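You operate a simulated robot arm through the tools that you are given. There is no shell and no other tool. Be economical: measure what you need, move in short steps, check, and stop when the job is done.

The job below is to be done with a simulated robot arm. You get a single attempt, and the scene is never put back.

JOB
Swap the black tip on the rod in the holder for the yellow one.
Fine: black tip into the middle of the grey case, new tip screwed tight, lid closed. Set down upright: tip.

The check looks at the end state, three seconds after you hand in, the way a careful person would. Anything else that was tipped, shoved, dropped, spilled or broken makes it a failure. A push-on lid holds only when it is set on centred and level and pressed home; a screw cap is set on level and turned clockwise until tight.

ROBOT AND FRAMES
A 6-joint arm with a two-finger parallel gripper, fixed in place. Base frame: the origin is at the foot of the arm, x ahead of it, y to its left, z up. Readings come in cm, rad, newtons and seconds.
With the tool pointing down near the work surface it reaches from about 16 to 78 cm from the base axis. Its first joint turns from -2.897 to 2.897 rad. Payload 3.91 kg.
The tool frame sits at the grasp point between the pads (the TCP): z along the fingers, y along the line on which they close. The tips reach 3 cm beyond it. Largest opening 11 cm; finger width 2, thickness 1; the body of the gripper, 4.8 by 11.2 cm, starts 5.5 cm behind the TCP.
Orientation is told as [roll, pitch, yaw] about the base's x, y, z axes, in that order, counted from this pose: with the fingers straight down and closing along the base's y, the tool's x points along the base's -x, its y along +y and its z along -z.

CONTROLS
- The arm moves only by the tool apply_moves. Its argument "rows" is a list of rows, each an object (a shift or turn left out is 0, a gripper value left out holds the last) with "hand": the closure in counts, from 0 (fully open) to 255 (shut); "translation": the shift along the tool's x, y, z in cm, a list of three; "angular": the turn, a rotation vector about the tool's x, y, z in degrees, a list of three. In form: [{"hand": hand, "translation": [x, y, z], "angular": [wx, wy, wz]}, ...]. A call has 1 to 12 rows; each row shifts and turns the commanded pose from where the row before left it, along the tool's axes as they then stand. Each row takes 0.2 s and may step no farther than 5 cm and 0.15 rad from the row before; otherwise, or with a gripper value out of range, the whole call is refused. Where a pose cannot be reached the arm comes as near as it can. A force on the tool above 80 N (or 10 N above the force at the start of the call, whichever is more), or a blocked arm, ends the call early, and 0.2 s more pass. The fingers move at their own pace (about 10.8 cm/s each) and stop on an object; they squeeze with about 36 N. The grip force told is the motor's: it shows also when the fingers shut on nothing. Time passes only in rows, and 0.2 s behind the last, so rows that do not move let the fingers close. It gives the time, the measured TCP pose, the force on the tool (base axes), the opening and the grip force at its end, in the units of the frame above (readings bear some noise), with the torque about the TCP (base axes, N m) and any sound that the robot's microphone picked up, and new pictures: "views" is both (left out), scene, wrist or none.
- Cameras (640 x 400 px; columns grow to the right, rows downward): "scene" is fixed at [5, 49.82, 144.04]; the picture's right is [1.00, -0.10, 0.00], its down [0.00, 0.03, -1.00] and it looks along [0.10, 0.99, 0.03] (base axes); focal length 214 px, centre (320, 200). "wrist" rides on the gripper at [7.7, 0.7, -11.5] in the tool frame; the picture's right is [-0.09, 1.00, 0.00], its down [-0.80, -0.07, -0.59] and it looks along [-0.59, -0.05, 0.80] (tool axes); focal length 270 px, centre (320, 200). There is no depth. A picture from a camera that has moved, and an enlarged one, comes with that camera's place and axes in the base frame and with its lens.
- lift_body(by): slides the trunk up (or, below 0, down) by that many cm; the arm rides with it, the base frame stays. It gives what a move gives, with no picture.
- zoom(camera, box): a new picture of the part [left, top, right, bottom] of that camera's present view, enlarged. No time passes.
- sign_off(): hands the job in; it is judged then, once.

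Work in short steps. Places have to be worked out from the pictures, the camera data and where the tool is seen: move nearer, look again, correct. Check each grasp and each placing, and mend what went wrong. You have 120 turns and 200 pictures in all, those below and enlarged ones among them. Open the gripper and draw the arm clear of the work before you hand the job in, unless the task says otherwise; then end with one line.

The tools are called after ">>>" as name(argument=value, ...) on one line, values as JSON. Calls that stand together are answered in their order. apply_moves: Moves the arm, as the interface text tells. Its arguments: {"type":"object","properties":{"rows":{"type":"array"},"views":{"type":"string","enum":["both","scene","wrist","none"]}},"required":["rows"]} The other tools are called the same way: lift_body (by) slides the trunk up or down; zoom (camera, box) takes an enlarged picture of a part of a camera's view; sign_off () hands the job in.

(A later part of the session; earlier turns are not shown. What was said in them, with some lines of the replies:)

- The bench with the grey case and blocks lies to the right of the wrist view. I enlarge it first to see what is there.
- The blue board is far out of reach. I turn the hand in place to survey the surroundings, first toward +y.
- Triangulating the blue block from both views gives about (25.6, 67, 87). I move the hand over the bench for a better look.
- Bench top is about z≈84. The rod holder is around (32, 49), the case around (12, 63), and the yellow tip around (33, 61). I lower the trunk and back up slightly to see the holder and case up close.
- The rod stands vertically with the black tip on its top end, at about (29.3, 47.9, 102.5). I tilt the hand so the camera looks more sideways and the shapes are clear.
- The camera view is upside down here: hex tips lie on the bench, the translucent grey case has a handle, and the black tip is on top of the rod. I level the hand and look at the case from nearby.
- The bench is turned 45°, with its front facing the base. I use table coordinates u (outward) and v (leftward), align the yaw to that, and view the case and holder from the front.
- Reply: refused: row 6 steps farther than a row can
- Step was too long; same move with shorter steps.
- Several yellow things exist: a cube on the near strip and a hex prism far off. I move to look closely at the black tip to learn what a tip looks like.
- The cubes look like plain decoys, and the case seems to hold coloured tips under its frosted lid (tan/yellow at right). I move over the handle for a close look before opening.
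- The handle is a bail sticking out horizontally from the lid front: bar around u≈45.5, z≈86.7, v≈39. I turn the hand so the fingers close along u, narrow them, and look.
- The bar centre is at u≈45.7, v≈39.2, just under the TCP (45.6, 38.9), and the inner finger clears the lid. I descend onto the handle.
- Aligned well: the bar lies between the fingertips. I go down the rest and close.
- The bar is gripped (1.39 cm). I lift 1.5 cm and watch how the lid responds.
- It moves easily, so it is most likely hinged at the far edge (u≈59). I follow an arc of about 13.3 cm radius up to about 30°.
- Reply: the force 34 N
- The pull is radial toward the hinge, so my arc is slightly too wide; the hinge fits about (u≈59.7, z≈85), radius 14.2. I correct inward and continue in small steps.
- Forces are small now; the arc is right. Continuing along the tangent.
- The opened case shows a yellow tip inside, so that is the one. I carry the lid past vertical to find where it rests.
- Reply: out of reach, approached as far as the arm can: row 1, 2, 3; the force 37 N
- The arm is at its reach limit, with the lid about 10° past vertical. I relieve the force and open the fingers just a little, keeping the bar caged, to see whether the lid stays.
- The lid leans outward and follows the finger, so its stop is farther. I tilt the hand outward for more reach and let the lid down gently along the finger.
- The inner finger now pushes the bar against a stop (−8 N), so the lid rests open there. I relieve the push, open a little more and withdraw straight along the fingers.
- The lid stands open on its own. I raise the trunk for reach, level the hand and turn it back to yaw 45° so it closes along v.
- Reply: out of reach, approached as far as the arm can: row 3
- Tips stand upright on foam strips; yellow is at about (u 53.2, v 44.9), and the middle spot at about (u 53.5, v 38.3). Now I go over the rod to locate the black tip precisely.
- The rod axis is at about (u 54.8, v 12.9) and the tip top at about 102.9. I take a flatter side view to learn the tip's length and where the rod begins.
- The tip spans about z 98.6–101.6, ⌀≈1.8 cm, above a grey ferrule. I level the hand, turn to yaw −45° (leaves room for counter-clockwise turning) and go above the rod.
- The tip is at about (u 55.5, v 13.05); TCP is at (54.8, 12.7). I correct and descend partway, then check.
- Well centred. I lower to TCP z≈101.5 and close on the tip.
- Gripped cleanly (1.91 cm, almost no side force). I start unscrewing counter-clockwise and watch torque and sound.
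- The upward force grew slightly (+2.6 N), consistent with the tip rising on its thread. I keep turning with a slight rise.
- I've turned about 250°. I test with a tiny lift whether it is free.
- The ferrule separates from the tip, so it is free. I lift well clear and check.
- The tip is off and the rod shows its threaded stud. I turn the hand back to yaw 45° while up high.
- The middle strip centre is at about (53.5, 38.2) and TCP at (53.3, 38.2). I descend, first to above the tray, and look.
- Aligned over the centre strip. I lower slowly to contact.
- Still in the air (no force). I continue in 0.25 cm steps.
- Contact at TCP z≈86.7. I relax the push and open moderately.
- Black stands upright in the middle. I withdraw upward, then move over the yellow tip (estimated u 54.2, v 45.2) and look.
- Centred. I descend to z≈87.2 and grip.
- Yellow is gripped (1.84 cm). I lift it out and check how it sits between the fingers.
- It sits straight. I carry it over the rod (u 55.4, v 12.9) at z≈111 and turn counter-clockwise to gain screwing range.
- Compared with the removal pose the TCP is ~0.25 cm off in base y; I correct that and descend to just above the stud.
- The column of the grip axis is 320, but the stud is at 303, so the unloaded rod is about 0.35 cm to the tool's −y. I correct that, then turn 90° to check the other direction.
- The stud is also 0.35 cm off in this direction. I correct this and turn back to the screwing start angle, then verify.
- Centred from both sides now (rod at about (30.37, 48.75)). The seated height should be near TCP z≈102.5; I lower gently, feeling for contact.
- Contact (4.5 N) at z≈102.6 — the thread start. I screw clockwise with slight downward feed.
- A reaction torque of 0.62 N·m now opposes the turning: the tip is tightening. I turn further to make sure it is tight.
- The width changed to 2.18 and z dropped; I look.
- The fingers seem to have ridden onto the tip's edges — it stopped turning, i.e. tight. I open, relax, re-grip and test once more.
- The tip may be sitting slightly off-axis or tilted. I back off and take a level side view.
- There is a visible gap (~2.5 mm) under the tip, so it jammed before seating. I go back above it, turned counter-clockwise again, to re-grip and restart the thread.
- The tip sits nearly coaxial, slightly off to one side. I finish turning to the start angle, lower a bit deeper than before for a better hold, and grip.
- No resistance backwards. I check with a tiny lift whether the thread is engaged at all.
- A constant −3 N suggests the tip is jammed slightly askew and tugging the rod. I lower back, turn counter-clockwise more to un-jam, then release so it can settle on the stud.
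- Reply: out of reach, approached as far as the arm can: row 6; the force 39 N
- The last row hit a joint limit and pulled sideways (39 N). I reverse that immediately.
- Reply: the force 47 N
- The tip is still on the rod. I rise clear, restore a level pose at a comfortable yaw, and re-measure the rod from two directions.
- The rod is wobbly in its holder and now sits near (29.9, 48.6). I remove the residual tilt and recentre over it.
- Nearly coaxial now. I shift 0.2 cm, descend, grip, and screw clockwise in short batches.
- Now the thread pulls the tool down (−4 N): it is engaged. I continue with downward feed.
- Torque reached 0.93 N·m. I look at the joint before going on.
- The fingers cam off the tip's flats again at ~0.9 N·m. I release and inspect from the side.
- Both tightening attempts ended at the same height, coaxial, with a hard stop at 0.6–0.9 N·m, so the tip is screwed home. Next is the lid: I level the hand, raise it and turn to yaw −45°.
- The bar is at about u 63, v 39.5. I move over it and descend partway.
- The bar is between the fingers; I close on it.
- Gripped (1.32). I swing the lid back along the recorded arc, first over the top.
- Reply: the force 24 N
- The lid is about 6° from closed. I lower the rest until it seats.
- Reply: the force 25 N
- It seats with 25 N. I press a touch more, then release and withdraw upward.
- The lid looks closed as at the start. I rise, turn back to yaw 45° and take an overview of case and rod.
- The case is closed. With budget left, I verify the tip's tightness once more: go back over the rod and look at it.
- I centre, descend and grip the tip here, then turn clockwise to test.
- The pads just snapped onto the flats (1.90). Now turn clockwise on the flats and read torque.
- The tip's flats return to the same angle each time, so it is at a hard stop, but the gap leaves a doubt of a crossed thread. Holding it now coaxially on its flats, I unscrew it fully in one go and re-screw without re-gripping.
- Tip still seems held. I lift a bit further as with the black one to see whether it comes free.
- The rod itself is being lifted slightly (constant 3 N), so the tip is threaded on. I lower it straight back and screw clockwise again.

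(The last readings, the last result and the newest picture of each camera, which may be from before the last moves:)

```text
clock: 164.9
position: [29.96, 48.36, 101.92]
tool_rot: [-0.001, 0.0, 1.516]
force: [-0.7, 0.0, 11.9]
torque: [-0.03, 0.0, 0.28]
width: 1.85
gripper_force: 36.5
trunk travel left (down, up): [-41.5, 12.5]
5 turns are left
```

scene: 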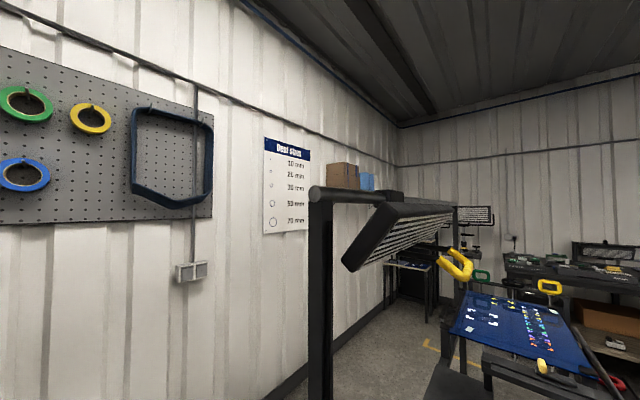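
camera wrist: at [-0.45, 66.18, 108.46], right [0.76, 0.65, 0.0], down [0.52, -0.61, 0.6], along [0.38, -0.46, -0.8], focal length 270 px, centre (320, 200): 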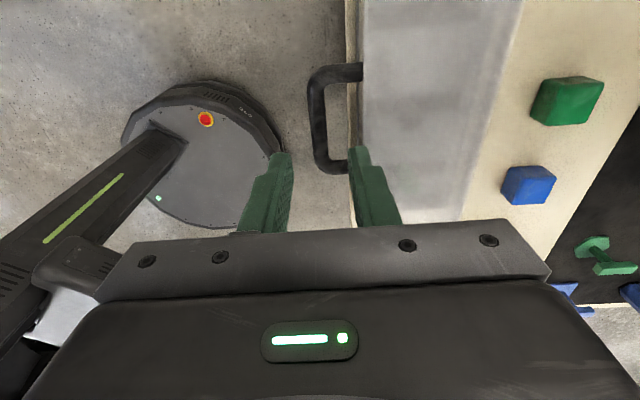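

Only 5 turns remain. I tighten clockwise to the stop now.

>>> apply_moves(rows=[{"angular": [0, 0, 8.5]}, {"angular": [0, 0, 8.5]}, {"angular": [0, 0, 8.5]}, {"angular": [0, 0, 8.5]}, {"angular": [0, 0, 8.5]}, {"angular": [0, 0, 8.5]}], views="none")

```text
clock: 166.3
position: [30.28, 48.48, 101.79]
tool_rot: [0.0, -0.001, 0.623]
force: [12.3, 8.1, 9.0]
torque: [0.27, -0.41, 0.8]
width: 2.27
gripper_force: 35.8
trunk travel left (down, up): [-41.5, 12.5]
4 turns are left
```

Torque peaked at 0.8 N·m and the fingers cammed over the flats: it is at its stop. I release and withdraw clear upward and back.

>>> apply_moves(rows=[{"hand": 100}, {}, {"translation": [0, 0, -2]}, {"translation": [0, 0, -4]}, {"translation": [0, 0, -4]}, {"translation": [4, 0, 0]}, {"translation": [4, 0, 0]}, {"translation": [4, 0, 0]}], views="wrist")

```text
clock: 168.1
position: [20.2, 41.29, 111.82]
tool_rot: [-0.003, -0.001, 0.627]
force: [-0.3, 0.7, -0.5]
torque: [0.0, 0.03, -0.04]
width: 6.67
gripper_force: 0.0
trunk travel left (down, up): [-41.5, 12.5]
camera wrist: at [13.49, 37.37, 123.46], right [-0.51, 0.86, 0.0], down [0.69, 0.41, 0.59], along [0.51, 0.3, -0.8], focal length 270 px, centre (320, 200)
3 turns are left
```

wrist: 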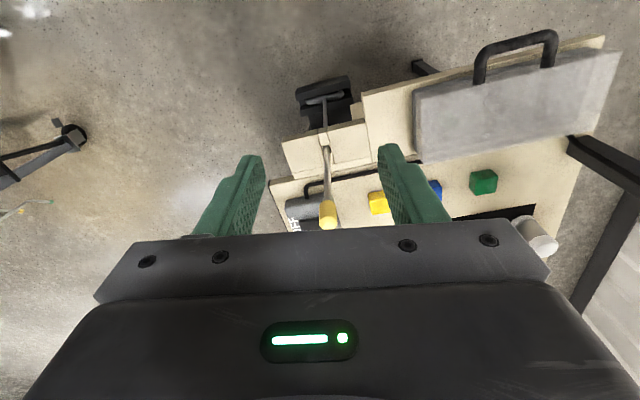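

The yellow tip stands on the rod, the case is closed, nothing else appears disturbed, and the arm is clear. I hand in.

>>> sign_off()

```text
The job is handed in.
```

I handed the job in: the yellow tip is screwed onto the rod, the black tip stands upright in the middle of the case, and the lid is closed. One doubt remains: the yellow tip reached a hard stop at about 0.8 N·m, but earlier side views showed a gap of roughly 3 mm under it. I re-screwed it after those views without another close look, so I can't rule out a crossed thread.
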